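You operate a simulated robot arm through the tools that you are given. There is no shell and no other tool. Be economical: measure what you need, move in short steps, check, and stop when the job is done.

You are at the controls of a simulated two-armed robot. One attempt, no reset.

TASK
Hoist the beige bag till the display shows 40 cm and give it one synced step of 90.
Fine: use the control panel, hands clear while it turns; switch off at the end, the bag stays hanging.

Only the result counts: the job must be done as asked and must still hold three seconds after the hand-in. Knocking over, shifting, dropping, spilling or breaking anything else fails it.

THE ROBOT
Two 6-joint arms with two-finger parallel grippers on one trunk, on a base that drives. Base frame: it is fixed to the floor where the robot stands at the start and does not move with it; the origin is under the middle of the robot, x ahead of it, y to its left, z up. Lengths are in mm, angles in rad, forces in N, time in s.
The left shoulder is at the start at [80, 216, 1529], the right one opposite. With the tool pointing down near the work surface each hand reaches from about 620 to 760 mm from the robot's upright axis, wherever it stands, measured 20 degrees to its own side. Places, roughly: bag [1750, -500, 1000]; hanger sync switch [900, -100, 800]; hook down button [900, -100, 700]; hook height display [900, -100, 900]; hook up button [900, -100, 700]; laser switch of the grey turntable [900, -200, 700]; main power switch of the grey turntable [900, 0, 800]; step button of the grey turntable [900, 0, 700]; step dial of the grey turntable [900, -100, 800]. Payload 3.43 kg a hand.
The tool frame of a hand sits at the grasp point between the pads (the TCP): z along the fingers, y along the line on which they close. The tips reach 30 mm beyond it. Largest opening 94 mm; finger width 28, thickness 10; the body of the gripper, 50 by 96 mm, starts 55 mm behind the TCP.
Orientation is told as [roll, pitch, yaw] about the base's x, y, z axes, in that order, counted from this pose: with the fingers straight down and closing along the base's y, the tool's x points along the base's -x, its y along +y and its z along -z.

THE INTERFACE
- The arms move only by the tool play_rows. It takes "left_series", "right_series" or both (then of equal length, played together; a hand with none holds still); each is a list of rows, each an object (a shift or turn left out is 0, a gripper value left out holds the last) with "angular": the turn, a rotation vector about the tool's x, y, z in units of 8 degrees (1.0 is 8 degrees), a list of three; "travel": the shift along the tool's x, y, z in units of 20 mm (1.0 is 20 mm), a list of three; "claw": the closure, from 0 (fully open) to 1 (shut). In form: [{"angular": [ax, ay, az], "travel": [x, y, z], "claw": claw}, ...]. A call has 1 to 20 rows; each row shifts and turns the commanded pose from where the row before left it, along the tool's axes as they then stand. A call with a number of a shift or a turn outside -1 to 1 is refused whole. Rows are played at 5 a second. More than 50 mm and 0.15 rad between two rows, or a gripper value outside its range, and nothing of the call is played. Where a pose cannot be reached the arm comes as near as it can. A force on the tool above 70 N (or 10 N above the force at the start of the call, whichever is more), or a blocked arm, ends the call early, and 0.2 s more pass. The fingers move at their own pace (about 72 mm/s each) and stop on an object; they squeeze with about 30 N. The grip force told is the motor's: it shows also when the fingers shut on nothing. Time passes only in rows, and 0.2 s behind the last, so rows that do not move let the fingers close. It gives the time, the measured TCP pose, the force on the tool (base axes), the opening and the grip force at its end, in the units of the frame above (readings bear some noise), with the torque about the TCP (base axes, N m) and any sound that the robot's microphone picked up.
- Cameras (640 x 400 px; columns grow to the right, rows downward): "scene" is now at [101.3, -15.1, 1679.3]; the picture's right is [-0.20, -0.98, 0.00], its down [-0.79, 0.16, -0.59] and it looks along [0.58, -0.12, -0.81] (base axes); focal length 292 px, centre (320, 200). "left" rides on the left gripper at [76, -14, -102] in its tool frame; the picture's right is [0.18, 0.98, 0.00], its down [-0.75, 0.14, -0.64] and it looks along [-0.63, 0.12, 0.77] (tool axes); focal length 243 px, centre (320, 200). "right" rides on the right gripper at [76, 14, -103] in its tool frame; the picture's right is [-0.18, 0.98, 0.00], its down [-0.75, -0.14, -0.64] and it looks along [-0.63, -0.12, 0.77] (tool axes); focal length 243 px, centre (320, 200). There is no depth. A picture from a camera that has moved, and an enlarged one, comes with that camera's place and axes in the base frame and with its lens.
- grab_frame(camera): a new picture of that camera. The clock stands still meanwhile.
- slide_trunk(by): slides the trunk up (or, below 0, down) by that many mm; the arms and the scene camera ride with it, the base frame stays. It gives what a move gives, with no picture.
- steer(legs): drives the robot by 1 to 6 legs, each [ahead, left, turn to the left] in mm, mm and rad, along the robot's own axes; the way and the turn of a leg run together, so that a leg with both is an arc; at most 1500 mm and 3.142 rad a leg. The arms and the cameras ride along, it lands a little off, and it stops where it bumps. It gives what a move gives.
- head_to(pan, tilt): turns the head with the scene camera to pan (to the left, within 1.501 rad either way) and tilt (down, from -0.506 to 1.204), counted from straight ahead of the robot. It gives what a move gives.
- close_up(camera, box): a new picture of the part [left, top, right, bottom] of that camera's present view, enlarged. The clock stands still meanwhile.
- job_done(): hands the job in; it is judged then, once.

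Go step by step. Nothing tells you exact positions but the pictures and the camera data: compare them with the known pose of the tool, close in by small moves and look again before you grip or let go. The budget is 120 turns and 100 pictures, counting those below and the enlarged ones. Unless the task says otherwise, let go and move clear before handing in, and close with one line.

The tools are called after "Call:" as a command line: name --argument value ..., lists and objects as JSON in quotes. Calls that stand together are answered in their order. play_rows: Moves the arms, as the interface text tells. Its arguments: {"type":"object","properties":{"left_series":{"type":"array","items":{"type":"object","properties":{"angular":{"type":"array","items":{"type":"number"}},"travel":{"type":"array","items":{"type":"number"}},"claw":{"type":"number"}}}},"right_series":{"type":"array","items":{"type":"object","properties":{"angular":{"type":"array","items":{"type":"number"}},"travel":{"type":"array","items":{"type":"number"}},"claw":{"type":"number"}}}}},"required":[]} The other tools are called the same way: slide_trunk (by) slides the trunk up or down; steer (legs) drives the base; head_to (pan, tilt) turns the head that bears the scene camera; grab_frame (camera) takes a picture; close_up (camera, box) takes an enlarged picture of a part of a camera's view; job_done () hands the job in.

At the start:

```text
time: 0.0
left_ee_pos: [426.0, 176.7, 959.2]
left_orientation: [0.0, 0.0, -0.001]
left_ft_force: [0.7, -0.4, -0.3]
left_ft_torque: [-0.01, 0.01, 0.01]
left_finger_gap: 94.2
left_grasp_force: 0.0
right_ee_pos: [569.9, -287.7, 949.7]
right_orientation: [0.001, -0.001, 0.001]
right_ft_force: [0.0, -0.4, -0.1]
right_ft_torque: [-0.02, 0.01, 0.01]
right_finger_gap: 93.9
right_grasp_force: 0.0
trunk travel left (down, up): [-758.0, 82.0]
robot x, y, heading: [2.5, 0.8, 0.0]
head pan, tilt: [-0.202, 0.942]
```

scene: 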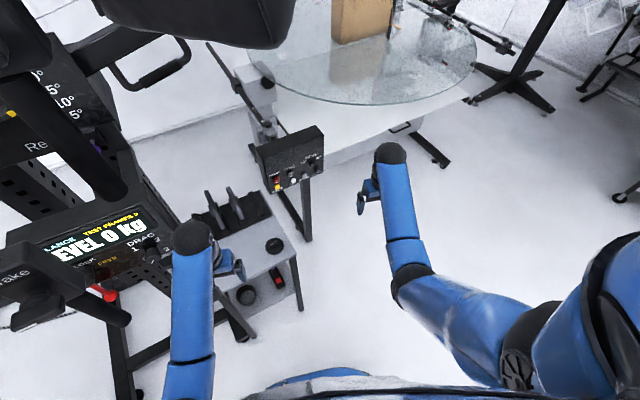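
right: 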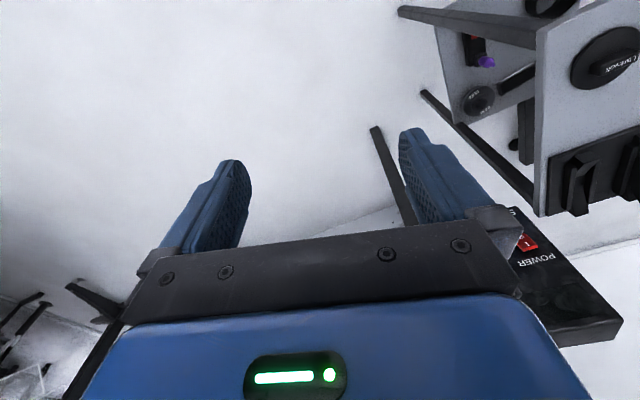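
left: 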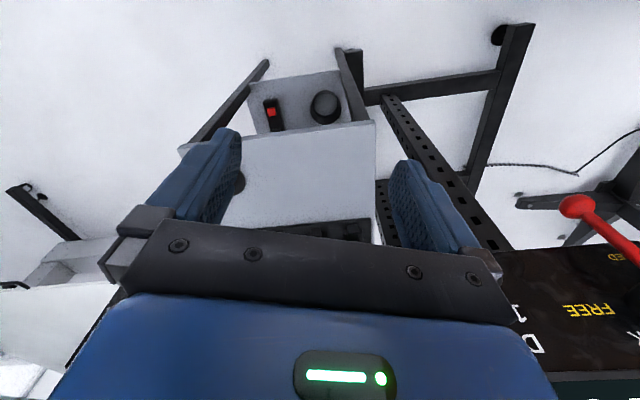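

I see a dark panel on a post near the picture's centre and a glass turntable behind it. I'll look at the panel enlarged and raise the head to see the bag.

Call:
close_up --camera "scene" --box '[240, 110, 340, 200]'

Call:
head_to --pan -0.2 --tilt 0.45

Call:
grab_frame --camera "scene"

```text
4.44 times, centred on (290, 155) of scene
camera zoom: at [101.3, -15.1, 1679.3], right [-0.2, -0.98, 0.0], down [-0.79, 0.16, -0.59], along [0.58, -0.12, -0.81], focal length 1300 px, centre (453, 400)
```

zoom: 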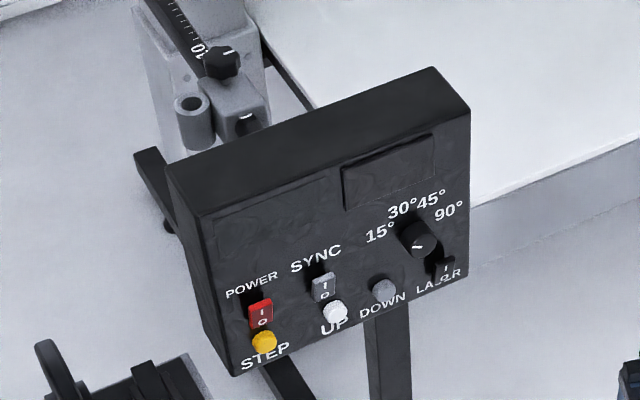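

```text
time: 0.9
left_ee_pos: [426.0, 176.3, 959.8]
left_orientation: [-0.001, 0.0, -0.001]
left_ft_force: [0.5, -0.8, -0.1]
left_ft_torque: [-0.01, -0.01, -0.01]
left_finger_gap: 93.9
left_grasp_force: 0.1
right_ee_pos: [569.9, -287.8, 950.5]
right_orientation: [-0.001, 0.0, 0.001]
right_ft_force: [-0.6, 0.1, 0.0]
right_ft_torque: [0.01, -0.01, -0.02]
right_finger_gap: 93.9
right_grasp_force: 0.1
trunk travel left (down, up): [-758.0, 82.0]
robot x, y, heading: [-1.4, -4.5, 0.004]
head pan, tilt: [-0.201, 0.45]
```

```text
95 pictures are left
camera scene: at [119.9, -18.8, 1720.7], right [-0.2, -0.98, 0.0], down [-0.43, 0.09, -0.9], along [0.88, -0.18, -0.44], focal length 292 px, centre (320, 200)
```

scene: 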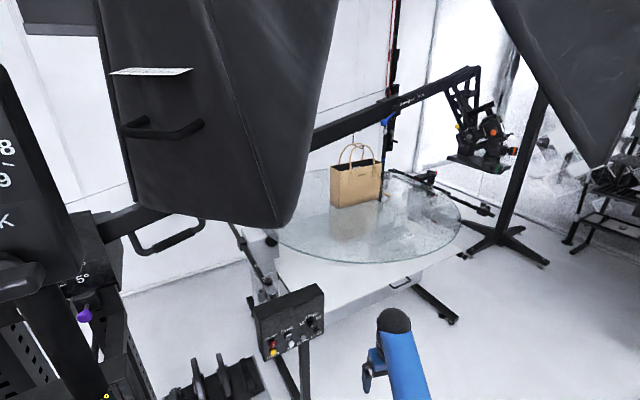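

The bag stands on the glass turntable; I need to see if the hook is already in its handles and what is in the way.

Call:
close_up --camera "scene" --box '[300, 80, 460, 260]'

Call:
close_up --camera "scene" --box '[240, 270, 340, 370]'

Call:
head_to --pan -0.2 --tilt 0.0

Call:
grab_frame --camera "scene"

```text
2.22 times, centred on (380, 170) of scene
camera zoom: at [119.9, -18.8, 1720.7], right [-0.2, -0.98, 0.0], down [-0.43, 0.09, -0.9], along [0.88, -0.18, -0.44], focal length 650 px, centre (187, 267)
```

zoom: 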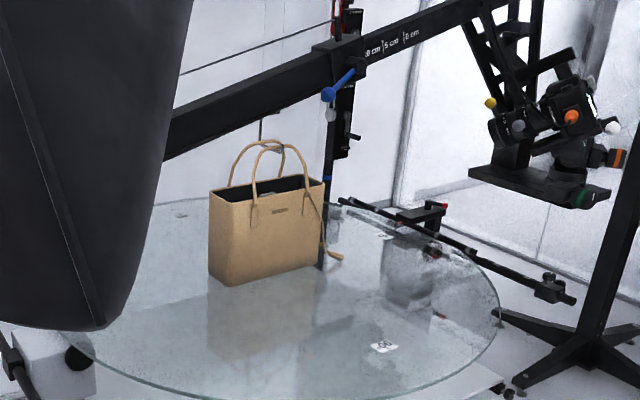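

```text
4.00 times, centred on (290, 320) of scene
camera zoom: at [119.9, -18.8, 1720.7], right [-0.2, -0.98, 0.0], down [-0.43, 0.09, -0.9], along [0.88, -0.18, -0.44], focal length 1170 px, centre (440, -280)
```

zoom: 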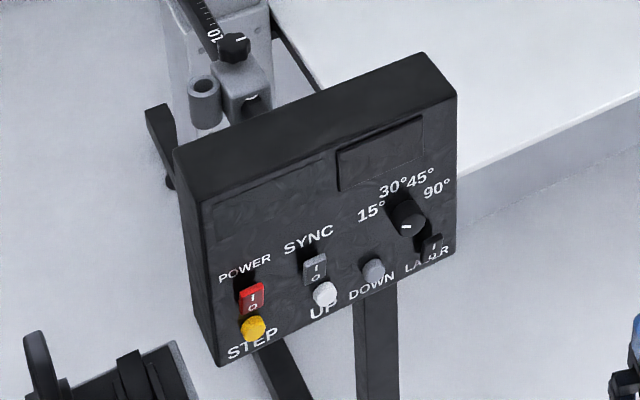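

```text
time: 1.8
left_ee_pos: [425.4, 176.2, 959.2]
left_orientation: [0.0, 0.0, -0.002]
left_ft_force: [0.1, 0.2, -0.5]
left_ft_torque: [0.0, -0.02, 0.01]
left_finger_gap: 94.0
left_grasp_force: 0.0
right_ee_pos: [569.0, -286.1, 950.7]
right_orientation: [0.0, -0.003, 0.001]
right_ft_force: [1.5, -0.1, 0.4]
right_ft_torque: [-0.01, 0.0, 0.01]
right_finger_gap: 94.1
right_grasp_force: 0.0
trunk travel left (down, up): [-758.0, 82.0]
robot x, y, heading: [-3.1, 1.4, -0.004]
head pan, tilt: [-0.201, 0.0]
```

```text
92 pictures are left
camera scene: at [118.1, -18.4, 1762.3], right [-0.2, -0.98, 0.0], down [0.0, 0.0, -1.0], along [0.98, -0.2, 0.0], focal length 292 px, centre (320, 200)
```

scene: 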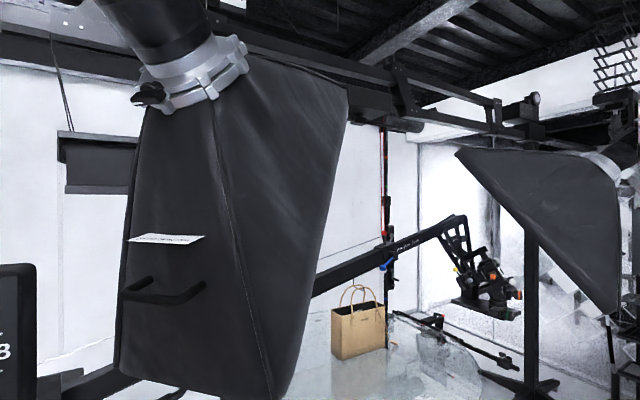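

The hook seems to be at the handles already; I zoom in on it.

Call:
close_up --camera "scene" --box '[320, 250, 400, 370]'

Call:
head_to --pan -0.2 --tilt 0.942

```text
3.33 times, centred on (360, 310) of scene
camera zoom: at [118.1, -18.4, 1762.3], right [-0.2, -0.98, 0.0], down [0.0, 0.0, -1.0], along [0.98, -0.2, 0.0], focal length 975 px, centre (187, -167)
```

zoom: 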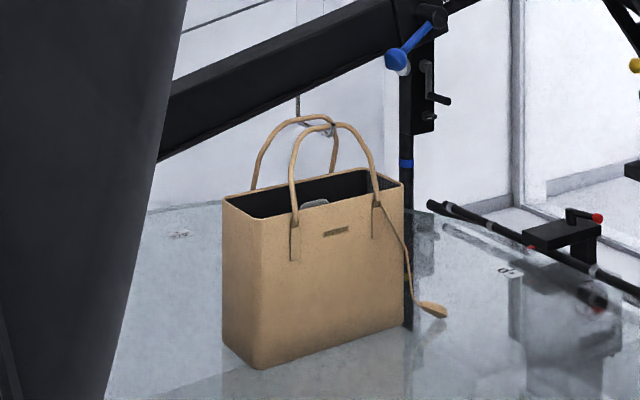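

```text
time: 3.1
left_ee_pos: [425.6, 175.7, 958.5]
left_orientation: [-0.001, 0.0, -0.003]
left_ft_force: [0.2, 0.1, 1.1]
left_ft_torque: [-0.03, 0.01, -0.01]
left_finger_gap: 94.0
left_grasp_force: 0.0
right_ee_pos: [569.9, -287.4, 951.4]
right_orientation: [-0.002, -0.002, 0.001]
right_ft_force: [1.1, 0.2, -0.3]
right_ft_torque: [0.02, 0.02, 0.01]
right_finger_gap: 94.0
right_grasp_force: 0.0
trunk travel left (down, up): [-758.0, 82.0]
robot x, y, heading: [-3.2, 2.6, 0.0]
head pan, tilt: [-0.201, 0.942]
```

The bag hangs on the hook already. I'll tilt the right hand 45° forward so that its camera looks at the panel.

Call:
play_rows --right_series '[{"angular": [0, -1, 0], "claw": 1}, {"angular": [0, -1, 0]}, {"angular": [0, -1, 0]}, {"angular": [0, -1, 0]}, {"angular": [0, -1, 0]}, {"angular": [0, -0.625, 0]}]'

Call:
grab_frame --camera "right"

Call:
grab_frame --camera "scene"

```text
time: 4.5
left_ee_pos: [424.5, 177.3, 959.7]
left_orientation: [0.0, 0.001, -0.001]
left_ft_force: [0.6, 0.0, -0.6]
left_ft_torque: [-0.03, -0.01, 0.0]
left_finger_gap: 93.9
left_grasp_force: 0.0
right_ee_pos: [569.9, -286.7, 949.3]
right_orientation: [-0.001, -0.788, -0.001]
right_ft_force: [-0.5, 0.3, -1.0]
right_ft_torque: [0.02, 0.02, -0.03]
right_finger_gap: 0.1
right_grasp_force: 30.3
trunk travel left (down, up): [-758.0, 82.0]
robot x, y, heading: [1.1, 0.3, 0.004]
head pan, tilt: [-0.201, 0.942]
```

```text
90 pictures are left
camera right: at [443.9, -273.0, 968.1], right [0.13, 0.98, 0.13], down [0.08, -0.14, 0.99], along [0.99, -0.12, -0.09], focal length 243 px, centre (320, 200)
```

right: 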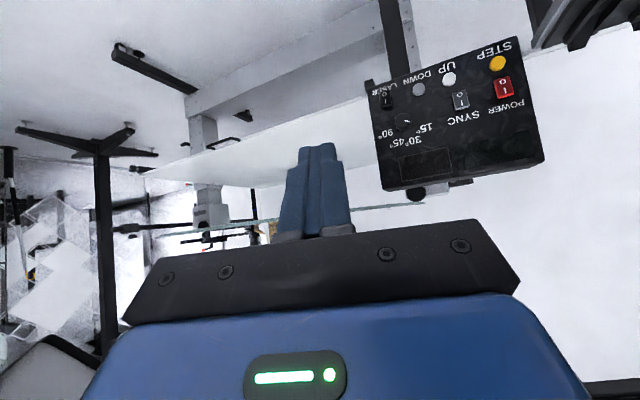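

```text
89 pictures are left
camera scene: at [101.0, -15.0, 1679.3], right [-0.2, -0.98, 0.0], down [-0.79, 0.16, -0.59], along [0.58, -0.12, -0.81], focal length 292 px, centre (320, 200)
```

scene: 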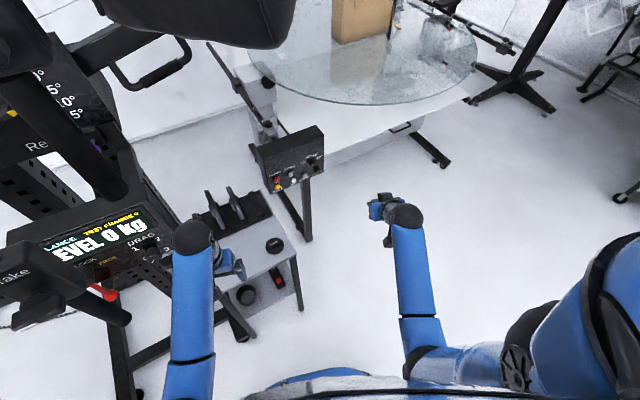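

The panel shows well from the right camera. I enlarge it for reading and measuring.

Call:
close_up --camera "right" --box '[350, 20, 560, 200]'

Call:
close_up --camera "scene" --box '[240, 110, 340, 200]'

```text
2.22 times, centred on (455, 110) of right
camera zoom: at [443.9, -273.0, 968.1], right [0.13, 0.98, 0.13], down [0.08, -0.14, 0.99], along [0.99, -0.12, -0.09], focal length 539 px, centre (20, 400)
```

zoom: 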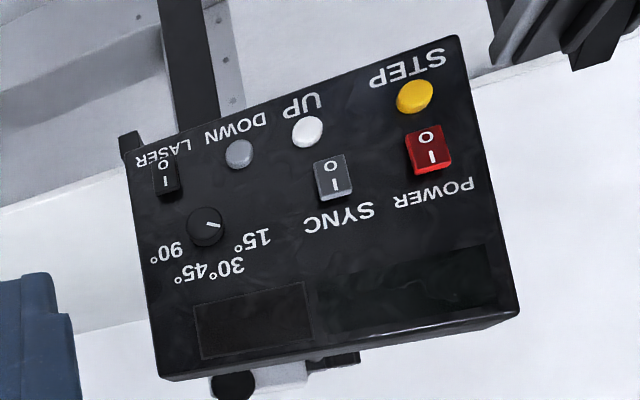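

```text
4.44 times, centred on (290, 155) of scene
camera zoom: at [101.0, -15.0, 1679.3], right [-0.2, -0.98, 0.0], down [-0.79, 0.16, -0.59], along [0.58, -0.12, -0.81], focal length 1300 px, centre (453, 400)
```

zoom: 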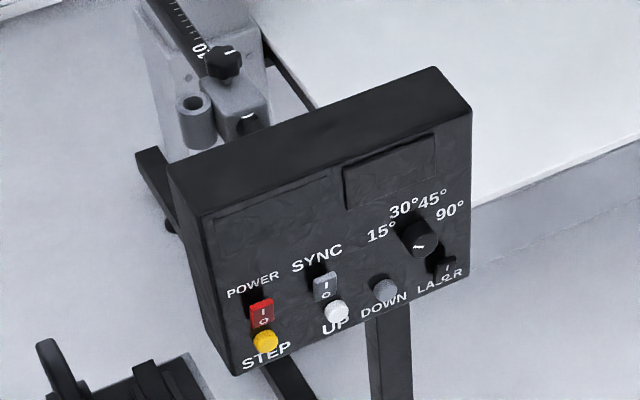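

Triangulated, the panel face is vertical, turned about 20°, with power near (869, 3, 786) and laser near (934, -175, 740); the dial is at 15°. I lower the trunk for reach, which looks clear on both sides.

Call:
slide_trunk --by -200

Call:
grab_frame --camera "scene"

Call:
grab_frame --camera "left"

Call:
grab_frame --camera "right"

```text
time: 6.6
left_ee_pos: [426.0, 176.7, 760.4]
left_orientation: [0.0, 0.0, -0.002]
left_ft_force: [0.9, 0.0, 0.8]
left_ft_torque: [-0.01, -0.01, 0.0]
left_finger_gap: 93.8
left_grasp_force: 0.1
right_ee_pos: [570.3, -288.0, 750.2]
right_orientation: [-0.002, -0.786, -0.001]
right_ft_force: [0.7, 0.0, 0.2]
right_ft_torque: [-0.01, 0.01, 0.04]
right_finger_gap: 0.0
right_grasp_force: 30.1
trunk travel left (down, up): [-558.0, 282.0]
robot x, y, heading: [0.2, -1.7, -0.004]
head pan, tilt: [-0.201, 0.942]
```

```text
86 pictures are left
camera scene: at [101.2, -15.0, 1479.3], right [-0.2, -0.98, 0.0], down [-0.79, 0.16, -0.59], along [0.58, -0.12, -0.81], focal length 292 px, centre (320, 200)
```

scene: 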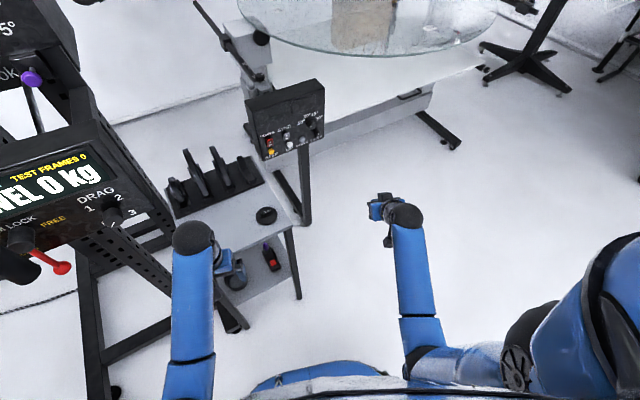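

```text
85 pictures are left
camera left: at [348.8, 162.0, 861.6], right [-0.18, 0.98, 0.0], down [0.75, 0.14, 0.64], along [0.63, 0.12, -0.77], focal length 243 px, centre (320, 200)
```

left: 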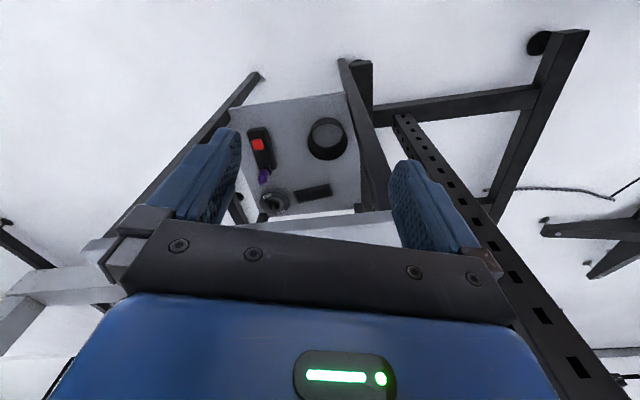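

```text
84 pictures are left
camera right: at [444.0, -273.1, 768.2], right [0.13, 0.98, 0.13], down [0.08, -0.14, 0.99], along [0.99, -0.12, -0.1], focal length 243 px, centre (320, 200)
```

right: 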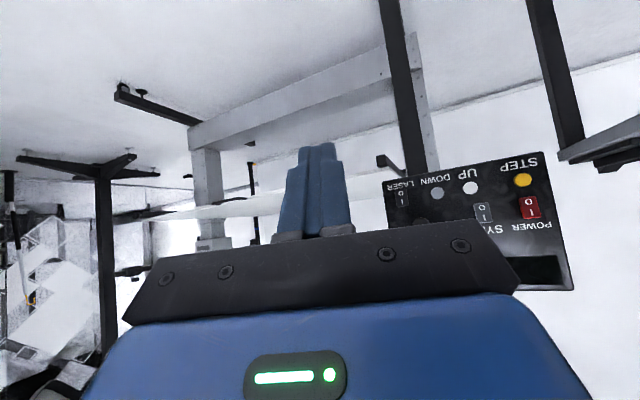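

Everything is clear. I enlarge the panel from this second height for an accurate fix.

Call:
close_up --camera "right" --box '[370, 130, 590, 300]'

Call:
close_up --camera "scene" --box '[240, 70, 340, 170]'

```text
2.35 times, centred on (480, 215) of right
camera zoom: at [444.0, -273.1, 768.2], right [0.13, 0.98, 0.13], down [0.08, -0.14, 0.99], along [0.99, -0.12, -0.1], focal length 571 px, centre (-56, 165)
```

zoom: 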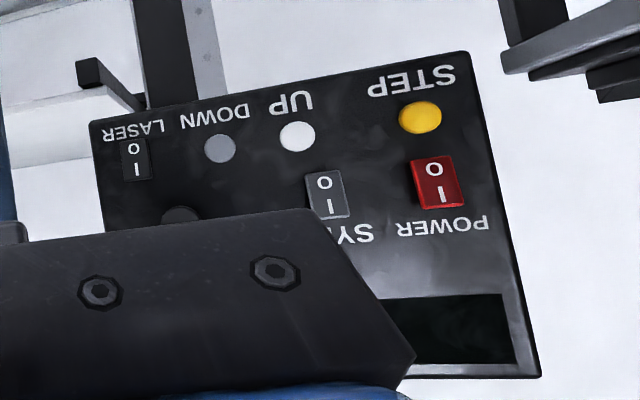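

```text
4.00 times, centred on (290, 120) of scene
camera zoom: at [101.2, -15.0, 1479.3], right [-0.2, -0.98, 0.0], down [-0.79, 0.16, -0.59], along [0.58, -0.12, -0.81], focal length 1170 px, centre (440, 520)
```

zoom: 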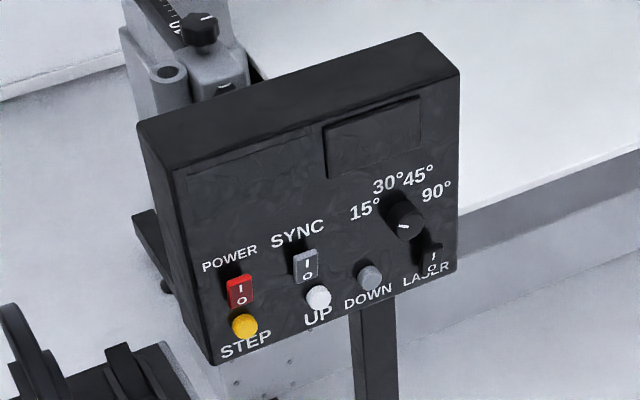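

Controls located: step (870,4,740), power (867,4,785), up (893,-65,740), sync (887,-56,785), dial about (919,-151,795). First the dial: I level the right hand, face it to the panel and approach.

Call:
play_rows --right_series '[{"angular": [0, -1, 0], "claw": 0.36}, {"angular": [0, -1, 0]}, {"angular": [0, -1, 0]}, {"angular": [0, -1, 0]}, {"angular": [0, -1, 0]}, {"angular": [0, -0.625, 0]}, {"angular": [-1, 0, 0]}, {"angular": [-1, 0, 0]}, {"angular": [-0.5, 0, 0]}, {"travel": [-0.5, 0.1, 1]}, {"travel": [-0.5, 0.1, 1]}, {"travel": [-0.5, 0.1, 1]}, {"travel": [-0.5, 0.1, 1]}, {"travel": [-0.25, 0.1, 1]}, {"travel": [0, 0, 1]}]'

Call:
grab_frame --camera "right"

Call:
grab_frame --camera "scene"

```text
time: 9.8
left_ee_pos: [425.0, 176.9, 759.4]
left_orientation: [-0.001, 0.0, -0.001]
left_ft_force: [0.0, 0.5, -0.5]
left_ft_torque: [0.01, 0.04, -0.03]
left_finger_gap: 93.9
left_grasp_force: 0.1
right_ee_pos: [681.6, -229.9, 788.0]
right_orientation: [0.383, -1.509, -0.016]
right_ft_force: [-0.1, 0.6, -0.3]
right_ft_torque: [-0.01, 0.04, -0.01]
right_finger_gap: 60.4
right_grasp_force: 0.0
right hand out of reach, approached as far as the arm can: row 5
trunk travel left (down, up): [-558.0, 282.0]
robot x, y, heading: [5.4, -3.2, 0.0]
head pan, tilt: [-0.201, 0.942]
```

```text
81 pictures are left
camera right: at [576.8, -254.4, 718.0], right [-0.34, 0.92, 0.21], down [-0.5, -0.36, 0.79], along [0.8, 0.16, 0.58], focal length 243 px, centre (320, 200)
```

right: 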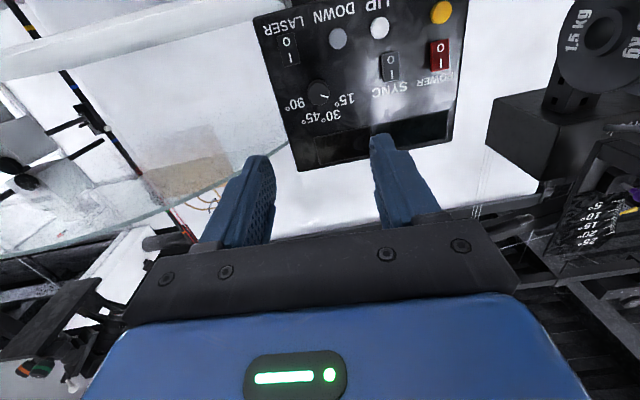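

```text
80 pictures are left
camera scene: at [102.2, -14.9, 1479.2], right [-0.2, -0.98, 0.0], down [-0.79, 0.16, -0.59], along [0.58, -0.12, -0.81], focal length 292 px, centre (320, 200)
```

scene: 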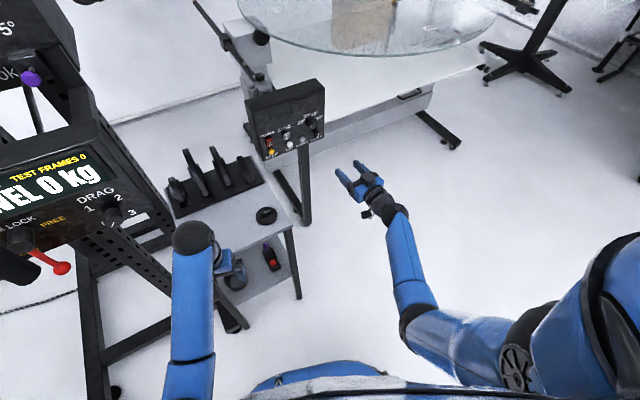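

The hand is level and faces the panel. I advance along the normal, aligned to the dial, and check.

Call:
play_rows --right_series '[{"travel": [-0.12, -0.08, 1]}, {"travel": [-0.12, -0.08, 1]}, {"travel": [-0.12, -0.08, 1]}, {"travel": [-0.12, -0.08, 1]}, {"travel": [-0.12, -0.08, 1]}, {"travel": [-0.12, -0.08, 1]}, {"travel": [-0.12, -0.08, 1]}, {"travel": [-0.1, -0.08, 0.5]}]'

Call:
grab_frame --camera "right"

Call:
close_up --camera "scene" --box '[240, 70, 400, 190]'

```text
time: 11.6
left_ee_pos: [424.6, 175.9, 760.9]
left_orientation: [0.001, 0.001, -0.002]
left_ft_force: [-0.6, -0.6, -0.1]
left_ft_torque: [-0.02, 0.02, -0.02]
left_finger_gap: 93.9
left_grasp_force: 0.1
right_ee_pos: [818.8, -194.3, 808.3]
right_orientation: [0.392, -1.512, -0.028]
right_ft_force: [-0.5, -0.4, 0.0]
right_ft_torque: [0.03, -0.01, -0.01]
right_finger_gap: 60.1
right_grasp_force: 0.0
right hand out of reach, approached as far as the arm can: row 7, 8
trunk travel left (down, up): [-558.0, 282.0]
robot x, y, heading: [0.2, 3.7, 0.004]
head pan, tilt: [-0.201, 0.942]
```

```text
79 pictures are left
camera right: at [713.3, -218.6, 737.7], right [-0.34, 0.92, 0.21], down [-0.5, -0.36, 0.78], along [0.79, 0.16, 0.59], focal length 243 px, centre (320, 200)
```

right: 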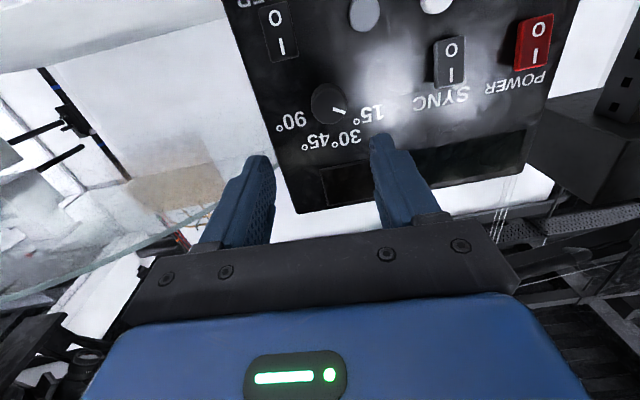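

```text
3.33 times, centred on (320, 130) of scene
camera zoom: at [100.8, -15.2, 1479.3], right [-0.2, -0.98, 0.0], down [-0.79, 0.16, -0.59], along [0.58, -0.12, -0.81], focal length 975 px, centre (320, 433)
```

zoom: 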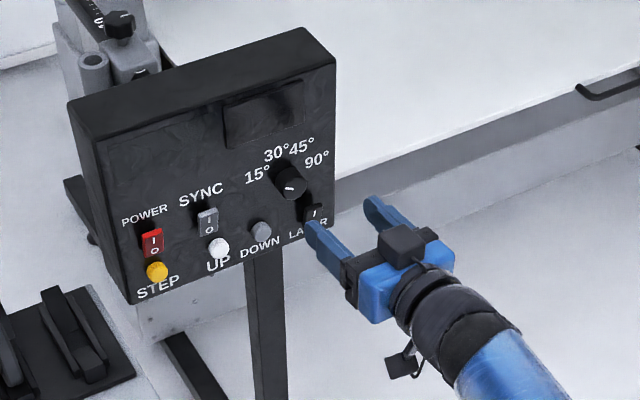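

The arm is at its reach limit, so I'll draw the right hand back a little, raise the left hand, and lower the trunk further.

Call:
play_rows --right_series '[{"travel": [0, 0, -1]}, {"travel": [0, 0, -1]}, {"travel": [0, 0, -1]}, {}, {}, {}, {}, {}]' --left_series '[{"travel": [0, 0, -1]}, {"travel": [0, 0, -1]}, {"travel": [0, 0, -1]}, {"travel": [0, 0, -1]}, {"travel": [0, 0, -1]}, {"travel": [0, 0, -1]}, {"travel": [0, 0, -1]}, {"travel": [0, 0, -1]}]'

Call:
slide_trunk --by -200

Call:
grab_frame --camera "scene"

```text
time: 13.4
left_ee_pos: [425.5, 176.8, 763.4]
left_orientation: [0.0, -0.003, -0.001]
left_ft_force: [0.6, -0.1, -0.1]
left_ft_torque: [-0.01, 0.0, -0.01]
left_finger_gap: 94.2
left_grasp_force: 0.1
left hand out of reach, approached as far as the arm can: row 1, 2, 3, 4, 5, 6, 7, 8
right_ee_pos: [761.8, -217.6, 812.8]
right_orientation: [0.386, -1.512, -0.02]
right_ft_force: [-0.4, -0.2, -0.9]
right_ft_torque: [0.02, -0.01, 0.0]
right_finger_gap: 60.7
right_grasp_force: 0.1
trunk travel left (down, up): [-558.0, 282.0]
robot x, y, heading: [3.0, -0.0, 0.004]
head pan, tilt: [-0.201, 0.942]
```

```text
time: 15.6
left_ee_pos: [425.3, 176.8, 562.1]
left_orientation: [0.0, -0.002, -0.001]
left_ft_force: [0.1, -0.6, 0.2]
left_ft_torque: [0.01, -0.03, -0.01]
left_finger_gap: 94.1
left_grasp_force: 0.0
right_ee_pos: [761.4, -218.0, 612.3]
right_orientation: [0.387, -1.51, -0.02]
right_ft_force: [0.4, -0.3, -0.2]
right_ft_torque: [0.01, 0.03, -0.01]
right_finger_gap: 60.1
right_grasp_force: 0.1
trunk travel left (down, up): [-358.0, 482.0]
robot x, y, heading: [-1.0, -1.4, -0.001]
head pan, tilt: [-0.201, 0.942]
```

```text
77 pictures are left
camera scene: at [101.2, -15.0, 1279.4], right [-0.2, -0.98, 0.0], down [-0.79, 0.16, -0.59], along [0.58, -0.12, -0.81], focal length 292 px, centre (320, 200)
```

scene: 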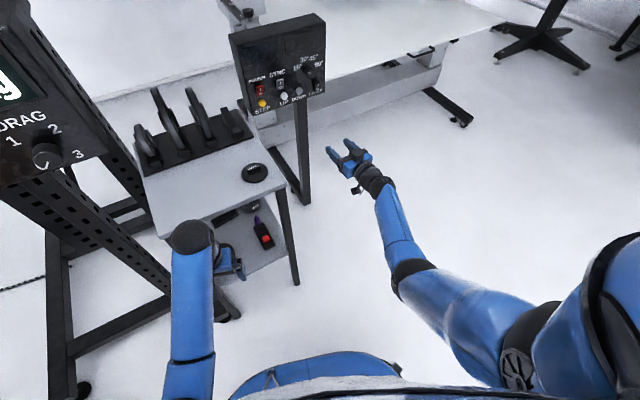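

Clear. Now the right hand goes up to dial height, then forward to 60 mm off the face.

Call:
play_rows --right_series '[{"travel": [-0.95, 0.04, 0]}, {"travel": [-0.95, 0.04, 0]}, {"travel": [-0.95, 0.04, 0]}, {"travel": [-0.95, 0.04, 0]}, {"travel": [-0.95, 0.04, 0]}, {"travel": [-0.95, 0.04, 0]}, {"travel": [-0.95, 0.04, 0]}, {"travel": [-0.95, 0.04, 0]}, {"travel": [-0.95, 0.04, 0]}, {"travel": [-0.95, 0.04, 0]}, {"travel": [0, 0, 1]}, {"travel": [0, 0, 1]}, {"travel": [0, 0, 1]}, {"travel": [0, 0, 1]}, {"travel": [0, 0, 1]}]'

Call:
grab_frame --camera "right"

Call:
close_up --camera "scene" --box '[220, 0, 380, 120]'

```text
time: 18.8
left_ee_pos: [426.6, 177.7, 562.1]
left_orientation: [0.0, -0.003, -0.001]
left_ft_force: [1.2, 0.1, 0.5]
left_ft_torque: [-0.01, 0.03, 0.04]
left_finger_gap: 94.1
left_grasp_force: 0.2
right_ee_pos: [863.0, -173.5, 795.4]
right_orientation: [0.37, -1.511, -0.004]
right_ft_force: [0.6, -1.1, -0.3]
right_ft_torque: [0.01, -0.02, -0.04]
right_finger_gap: 60.3
right_grasp_force: 0.0
trunk travel left (down, up): [-358.0, 482.0]
robot x, y, heading: [1.2, -0.9, 0.002]
head pan, tilt: [-0.201, 0.942]
```

```text
76 pictures are left
camera right: at [758.1, -196.2, 725.1], right [-0.34, 0.92, 0.21], down [-0.5, -0.36, 0.79], along [0.8, 0.16, 0.58], focal length 243 px, centre (320, 200)
```

right: 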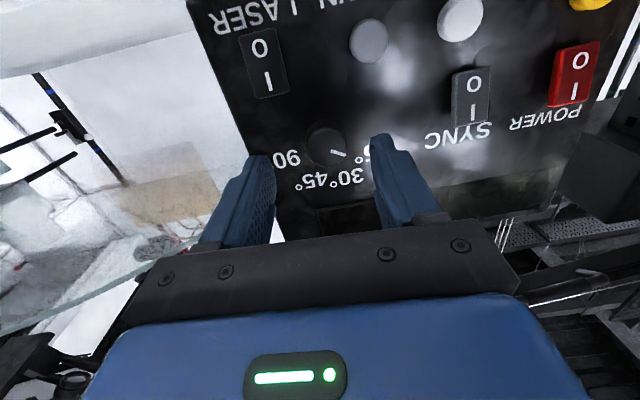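

```text
3.33 times, centred on (300, 60) of scene
camera zoom: at [101.7, -14.7, 1279.2], right [-0.2, -0.98, 0.0], down [-0.79, 0.16, -0.59], along [0.58, -0.12, -0.81], focal length 975 px, centre (387, 667)
```

zoom: 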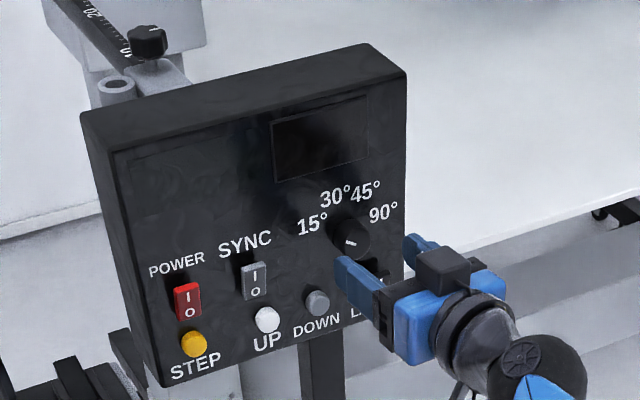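

The dial front is about (906,-152,793), 46 mm ahead of the grasp point. I shift 5 mm to centre, narrow the opening, and roll -84° before closing in.

Call:
play_rows --right_series '[{"travel": [0, 0.25, 0], "claw": 0.5}, {"angular": [0, 0, -1]}, {"angular": [0, 0, -1]}, {"angular": [0, 0, -1]}, {"angular": [0, 0, -1]}, {"angular": [0, 0, -1]}, {"angular": [0, 0, -1]}, {"angular": [0, 0, -1]}, {"angular": [0, 0, -1]}, {"angular": [0, 0, -1]}, {"angular": [0, 0, -1]}, {"angular": [0, 0, -0.5]}]'

Call:
grab_frame --camera "right"

Call:
close_up --camera "scene" --box '[220, 0, 380, 120]'

```text
time: 21.4
left_ee_pos: [426.6, 176.8, 562.4]
left_orientation: [-0.001, -0.003, -0.002]
left_ft_force: [0.1, -1.0, 0.4]
left_ft_torque: [-0.01, 0.02, 0.01]
left_finger_gap: 93.8
left_grasp_force: 0.1
right_ee_pos: [862.1, -169.0, 795.9]
right_orientation: [-1.514, -0.125, 1.93]
right_ft_force: [0.4, -0.1, -0.8]
right_ft_torque: [0.02, -0.02, 0.0]
right_finger_gap: 47.0
right_grasp_force: 0.0
trunk travel left (down, up): [-358.0, 482.0]
robot x, y, heading: [-0.6, -0.9, -0.001]
head pan, tilt: [-0.201, 0.942]
```

```text
74 pictures are left
camera right: at [791.7, -276.1, 778.0], right [-0.16, 0.27, -0.95], down [-0.85, 0.46, 0.27], along [0.51, 0.85, 0.15], focal length 243 px, centre (320, 200)
```

right: 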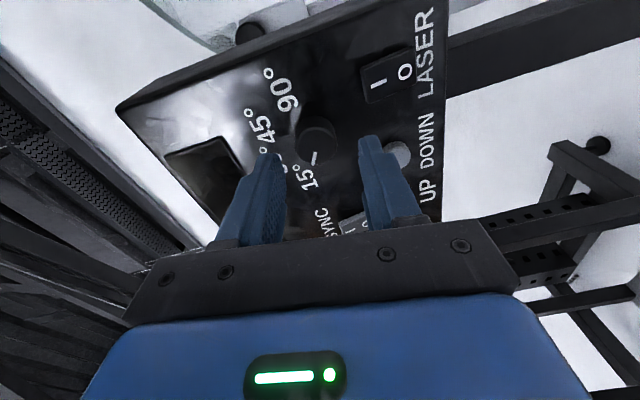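

```text
3.33 times, centred on (300, 60) of scene
camera zoom: at [101.4, -15.0, 1279.3], right [-0.2, -0.98, 0.0], down [-0.79, 0.16, -0.59], along [0.58, -0.12, -0.81], focal length 975 px, centre (387, 667)
```

zoom: 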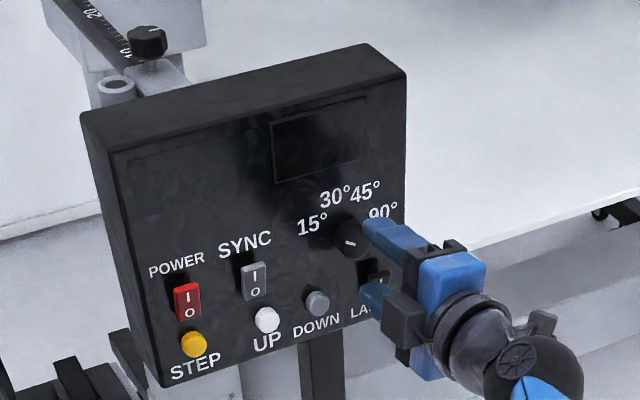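

The axis runs through the dial centre. I advance 36 mm and close on the knob.

Call:
play_rows --right_series '[{"travel": [0, 0, 0.6]}, {"travel": [0, 0, 0.6]}, {"travel": [0, 0, 0.6]}]'

Call:
grab_frame --camera "right"

Call:
close_up --camera "scene" --box '[240, 10, 360, 110]'

```text
time: 22.2
left_ee_pos: [425.8, 176.1, 561.5]
left_orientation: [0.0, -0.002, -0.002]
left_ft_force: [0.4, 0.4, 0.4]
left_ft_torque: [0.0, -0.04, 0.01]
left_finger_gap: 94.1
left_grasp_force: 0.0
right_ee_pos: [894.3, -157.0, 795.8]
right_orientation: [-1.514, -0.124, 1.928]
right_ft_force: [0.6, 0.1, 0.4]
right_ft_torque: [0.0, -0.03, 0.0]
right_finger_gap: 46.8
right_grasp_force: 0.0
trunk travel left (down, up): [-358.0, 482.0]
robot x, y, heading: [-2.7, 0.4, 0.002]
head pan, tilt: [-0.201, 0.942]
```

```text
72 pictures are left
camera right: at [824.3, -262.7, 775.7], right [-0.16, 0.27, -0.95], down [-0.85, 0.46, 0.27], along [0.51, 0.85, 0.15], focal length 243 px, centre (320, 200)
```

right: 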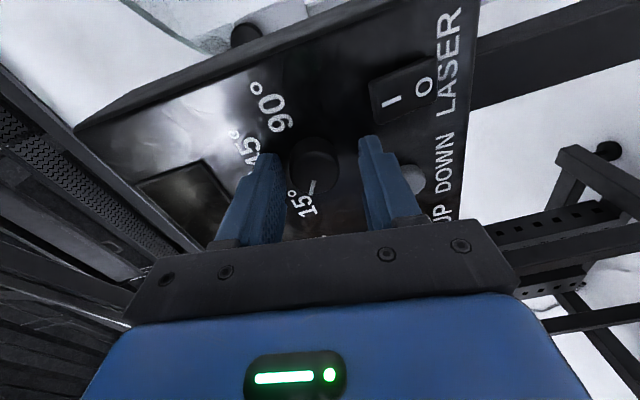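

```text
4.00 times, centred on (300, 60) of scene
camera zoom: at [101.5, -14.7, 1279.3], right [-0.2, -0.98, 0.0], down [-0.79, 0.16, -0.59], along [0.58, -0.12, -0.81], focal length 1170 px, centre (400, 760)
```

zoom: 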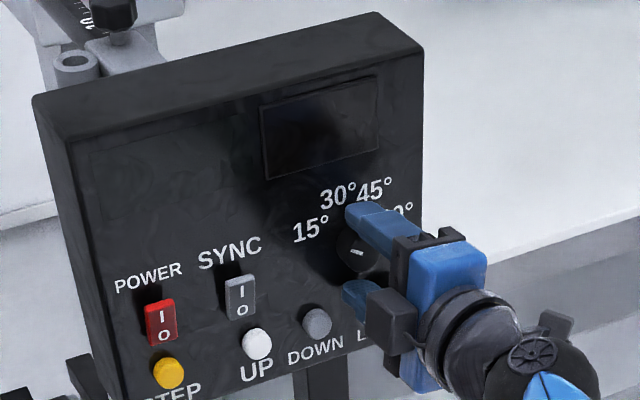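

The knob front lies about 12 mm inside the fingertips. I close on it.

Call:
play_rows --right_series '[{"claw": 1}, {}, {}]'

```text
time: 23.0
left_ee_pos: [425.0, 176.5, 562.3]
left_orientation: [0.001, -0.004, -0.002]
left_ft_force: [0.3, -0.4, -0.2]
left_ft_torque: [-0.01, -0.01, 0.02]
left_finger_gap: 94.1
left_grasp_force: 0.1
right_ee_pos: [894.9, -156.2, 798.0]
right_orientation: [-1.52, -0.126, 1.929]
right_ft_force: [14.1, -0.8, 14.5]
right_ft_torque: [0.4, -0.99, -0.05]
right_finger_gap: 29.7
right_grasp_force: 44.8
trunk travel left (down, up): [-358.0, 482.0]
robot x, y, heading: [2.5, 0.2, 0.001]
head pan, tilt: [-0.201, 0.942]
```

Gripped at 30 mm. Now I turn clockwise, watching for reach, in one go of about 136°.

Call:
play_rows --right_series '[{"travel": [0, -0.1, 0]}, {"angular": [0, 0, 1]}, {"angular": [0, 0, 1]}, {"angular": [0, 0, 1]}, {"angular": [0, 0, 1]}, {"angular": [0, 0, 1]}, {"angular": [0, 0, 1]}]'

Call:
close_up --camera "scene" --box '[240, 10, 360, 110]'

Call:
close_up --camera "right" --box '[220, 80, 420, 220]'

```text
time: 24.6
left_ee_pos: [425.9, 176.3, 564.0]
left_orientation: [0.0, -0.005, 0.0]
left_ft_force: [0.0, 0.9, -0.1]
left_ft_torque: [0.02, 0.01, -0.02]
left_finger_gap: 94.0
left_grasp_force: 0.0
right_ee_pos: [892.9, -156.2, 797.5]
right_orientation: [-1.475, -0.965, 1.857]
right_ft_force: [1.9, 0.6, 12.1]
right_ft_torque: [0.44, -1.31, 0.02]
right_finger_gap: 30.1
right_grasp_force: 45.4
trunk travel left (down, up): [-358.0, 482.0]
robot x, y, heading: [1.1, -3.3, 0.006]
head pan, tilt: [-0.201, 0.942]
```

```text
4.00 times, centred on (300, 60) of scene
camera zoom: at [99.2, -14.7, 1279.5], right [-0.2, -0.98, 0.0], down [-0.79, 0.16, -0.59], along [0.58, -0.12, -0.81], focal length 1170 px, centre (400, 760)
```

zoom: 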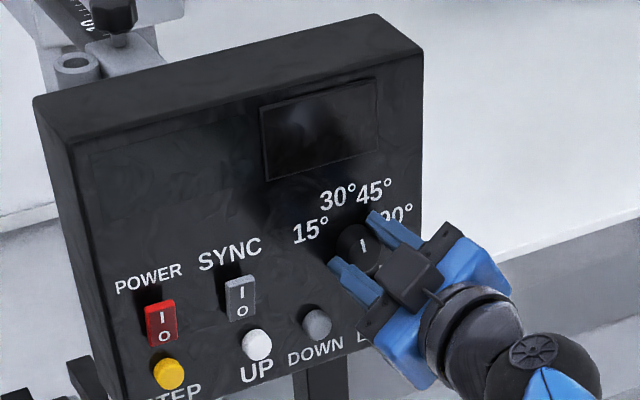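

```text
2.86 times, centred on (320, 150) of right
camera zoom: at [806.6, -225.0, 732.3], right [-0.35, 0.84, -0.41], down [-0.67, 0.08, 0.73], along [0.65, 0.53, 0.54], focal length 693 px, centre (320, 343)
```

zoom: 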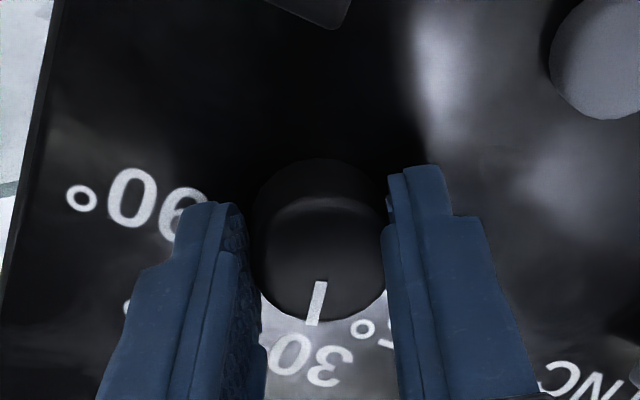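

The dial turns with the hand and now stands around 30. I continue by about 88°.

Call:
play_rows --right_series '[{"angular": [0, 0, 1]}, {"angular": [0, 0, 1]}, {"angular": [0, 0, 1]}, {"angular": [0, 0, 1]}, {"angular": [0, 0, 1]}, {"angular": [0, 0, 1]}, {"angular": [0, 0, 1]}, {"angular": [0, 0, 1]}, {"angular": [0, 0, 1]}, {"angular": [0, 0, 1]}]'

Call:
close_up --camera "scene" --box '[240, 10, 360, 110]'

Call:
close_up --camera "right" --box '[220, 80, 420, 220]'

```text
time: 26.8
left_ee_pos: [425.1, 177.0, 563.1]
left_orientation: [-0.002, -0.004, -0.002]
left_ft_force: [0.2, -0.4, -1.0]
left_ft_torque: [-0.01, -0.01, 0.01]
left_finger_gap: 94.1
left_grasp_force: 0.2
right_ee_pos: [893.2, -156.9, 797.8]
right_orientation: [1.496, -0.777, -1.15]
right_ft_force: [-8.0, 0.6, 5.9]
right_ft_torque: [-0.05, 0.08, 0.75]
right_finger_gap: 29.3
right_grasp_force: 45.1
trunk travel left (down, up): [-358.0, 482.0]
robot x, y, heading: [2.1, -0.5, 0.0]
head pan, tilt: [-0.201, 0.942]
```

```text
4.00 times, centred on (300, 60) of scene
camera zoom: at [99.1, -14.8, 1279.5], right [-0.2, -0.98, 0.0], down [-0.79, 0.16, -0.59], along [0.58, -0.12, -0.81], focal length 1170 px, centre (400, 760)
```

zoom: 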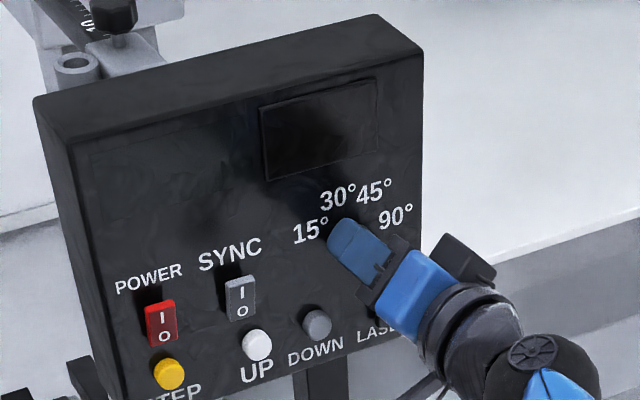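

```text
2.86 times, centred on (320, 150) of right
camera zoom: at [773.3, -134.5, 759.3], right [-0.16, 0.54, 0.83], down [-0.35, -0.81, 0.46], along [0.92, -0.22, 0.32], focal length 693 px, centre (320, 343)
```

zoom: 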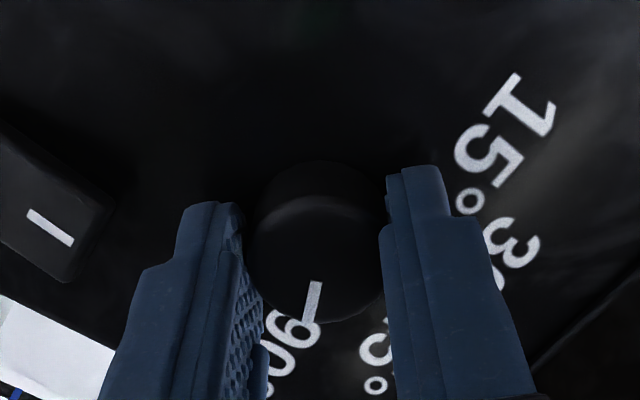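

The pointer is nearly at 90; I add 8° more, then open and back off to check.

Call:
play_rows --right_series '[{"angular": [0, 0, 1]}, {}, {"claw": 0.58}, {}, {"travel": [0, 0, -1]}, {"travel": [0, 0, -1]}, {"travel": [0, 0, -1]}]'

Call:
close_up --camera "scene" --box '[240, 10, 360, 110]'

Call:
close_up --camera "right" --box '[220, 30, 420, 170]'

```text
time: 28.4
left_ee_pos: [425.2, 176.4, 562.4]
left_orientation: [-0.001, -0.005, -0.002]
left_ft_force: [0.3, 0.1, 0.9]
left_ft_torque: [0.0, -0.03, 0.02]
left_finger_gap: 93.9
left_grasp_force: 0.1
right_ee_pos: [838.1, -181.0, 800.5]
right_orientation: [1.503, -0.638, -1.162]
right_ft_force: [-0.2, -0.5, 0.2]
right_ft_torque: [0.01, 0.0, 0.01]
right_finger_gap: 39.4
right_grasp_force: 0.0
trunk travel left (down, up): [-358.0, 482.0]
robot x, y, heading: [-0.1, 0.5, 0.001]
head pan, tilt: [-0.201, 0.942]
```

```text
4.00 times, centred on (300, 60) of scene
camera zoom: at [101.0, -15.4, 1279.3], right [-0.2, -0.98, 0.0], down [-0.79, 0.16, -0.59], along [0.58, -0.12, -0.81], focal length 1170 px, centre (400, 760)
```

zoom: 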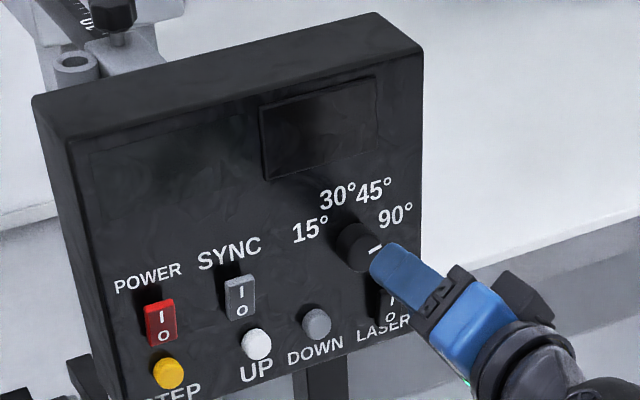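

```text
2.86 times, centred on (320, 100) of right
camera zoom: at [716.9, -153.0, 771.7], right [-0.11, 0.43, 0.9], down [-0.34, -0.87, 0.37], along [0.94, -0.26, 0.24], focal length 693 px, centre (320, 486)
```

zoom: 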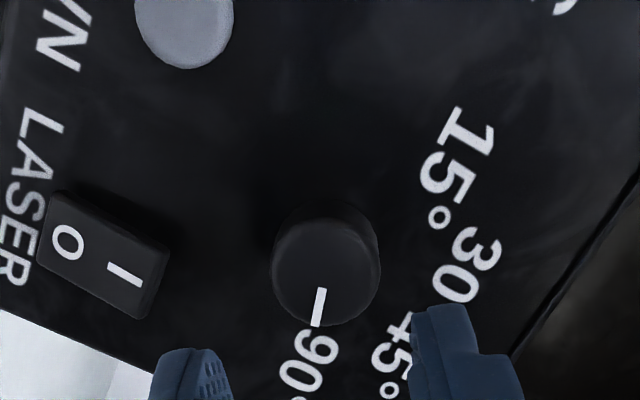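

The dial reads 90. I back away, close the fingers, undo the roll and tilt the hand to 45° to make a pointed poker.

Call:
play_rows --right_series '[{"travel": [0, 0, -1], "claw": 1}, {"travel": [0, 0, -1]}, {"travel": [0, 0, -1]}, {"travel": [0, 0, -1]}, {"travel": [0, 0, -1]}, {"angular": [0, 0, -1]}, {"angular": [0, 0, -1]}, {"angular": [0, 0, -1]}, {"angular": [0, 0, -1]}, {"angular": [0, 0, -1]}, {"angular": [0, 0, -1]}, {"angular": [0, 0, -0.5]}, {"angular": [0, 1, 0]}, {"angular": [0, 1, 0]}, {"angular": [0, 1, 0]}, {"angular": [0, 1, 0]}, {"angular": [0, 1, 0]}, {"angular": [0, 0.2, 0]}]'

Call:
grab_frame --camera "right"

Call:
grab_frame --camera "scene"

```text
time: 32.2
left_ee_pos: [425.6, 176.2, 563.0]
left_orientation: [0.001, -0.003, -0.002]
left_ft_force: [0.1, 0.5, 0.3]
left_ft_torque: [0.01, -0.02, -0.02]
left_finger_gap: 93.9
left_grasp_force: 0.1
right_ee_pos: [744.6, -216.2, 805.2]
right_orientation: [0.033, -0.787, 0.341]
right_ft_force: [0.3, 0.1, 0.1]
right_ft_torque: [0.04, 0.0, 0.0]
right_finger_gap: 0.0
right_grasp_force: 29.7
trunk travel left (down, up): [-358.0, 482.0]
robot x, y, heading: [0.6, 2.5, 0.002]
head pan, tilt: [-0.201, 0.942]
```

```text
64 pictures are left
camera right: at [622.9, -247.1, 823.5], right [-0.23, 0.96, 0.15], down [0.13, -0.13, 0.98], along [0.97, 0.24, -0.1], focal length 243 px, centre (320, 200)
```

right: 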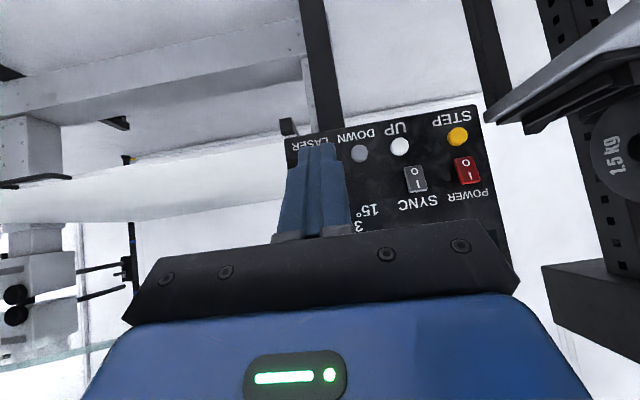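

```text
63 pictures are left
camera scene: at [101.3, -15.1, 1279.3], right [-0.2, -0.98, 0.0], down [-0.79, 0.16, -0.59], along [0.58, -0.12, -0.81], focal length 292 px, centre (320, 200)
```

scene: 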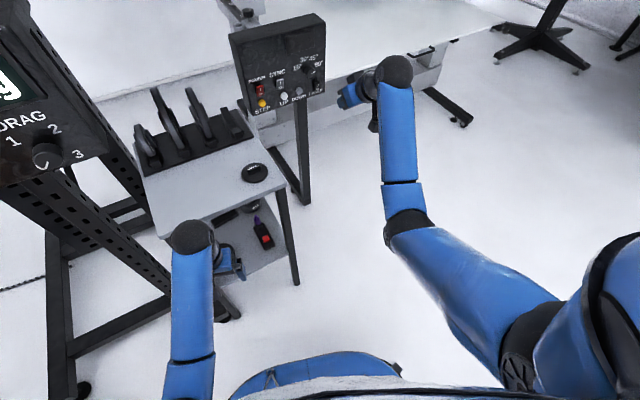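

Now I move the poker left and towards the power switch, stopping about 50 mm short.

Call:
play_rows --right_series '[{"travel": [-0.01, 0.91, 0.01]}, {"travel": [-0.01, 0.91, 0.01]}, {"travel": [-0.01, 0.91, 0.01]}, {"travel": [-0.01, 0.91, 0.01]}, {"travel": [-0.01, 0.91, 0.01]}, {"travel": [-0.01, 0.91, 0.01]}, {"travel": [-0.01, 0.91, 0.01]}, {"travel": [-0.01, 0.91, 0.01]}, {"travel": [-0.01, 0.91, 0.01]}, {"travel": [-0.65, -0.01, 0.65]}, {"travel": [-0.65, -0.01, 0.65]}, {"travel": [-0.65, -0.01, 0.65]}, {"travel": [-0.65, -0.01, 0.65]}, {"travel": [-0.65, -0.01, 0.65]}]'

Call:
close_up --camera "scene" --box '[220, 0, 380, 120]'

Call:
grab_frame --camera "right"

```text
time: 35.2
left_ee_pos: [426.4, 175.8, 563.3]
left_orientation: [0.0, -0.002, -0.001]
left_ft_force: [0.3, -0.8, -0.2]
left_ft_torque: [0.0, -0.01, 0.0]
left_finger_gap: 93.8
left_grasp_force: 0.0
right_ee_pos: [776.2, -29.4, 808.7]
right_orientation: [0.032, -0.79, 0.342]
right_ft_force: [-0.6, -1.2, 0.4]
right_ft_torque: [0.0, -0.01, 0.0]
right_finger_gap: 0.1
right_grasp_force: 30.0
trunk travel left (down, up): [-358.0, 482.0]
robot x, y, heading: [-1.0, -2.2, 0.002]
head pan, tilt: [-0.201, 0.942]
```

```text
3.33 times, centred on (300, 60) of scene
camera zoom: at [101.7, -14.8, 1279.2], right [-0.2, -0.98, 0.0], down [-0.79, 0.16, -0.59], along [0.58, -0.12, -0.81], focal length 975 px, centre (387, 667)
```

zoom: 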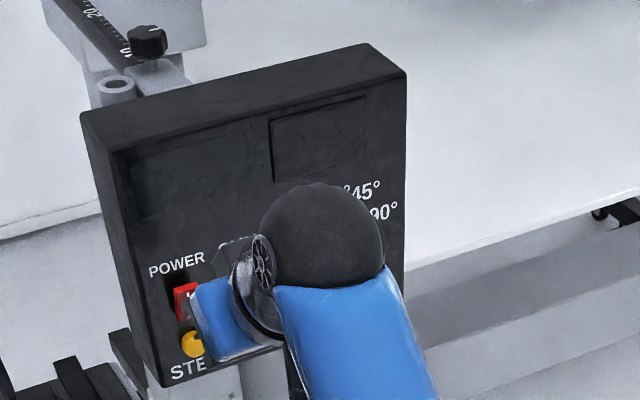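

```text
61 pictures are left
camera right: at [654.3, -60.5, 826.7], right [-0.23, 0.96, 0.15], down [0.13, -0.13, 0.98], along [0.96, 0.24, -0.09], focal length 243 px, centre (320, 200)
```

right: 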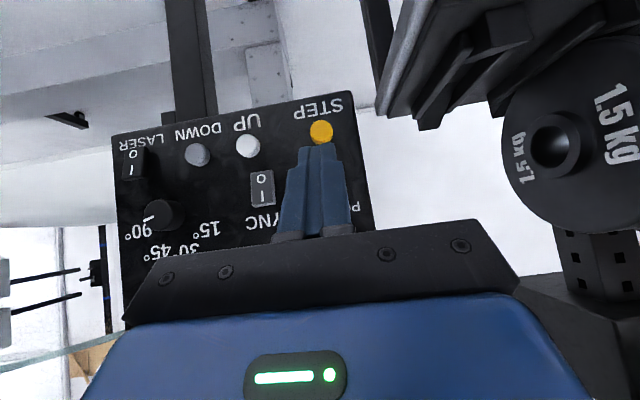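

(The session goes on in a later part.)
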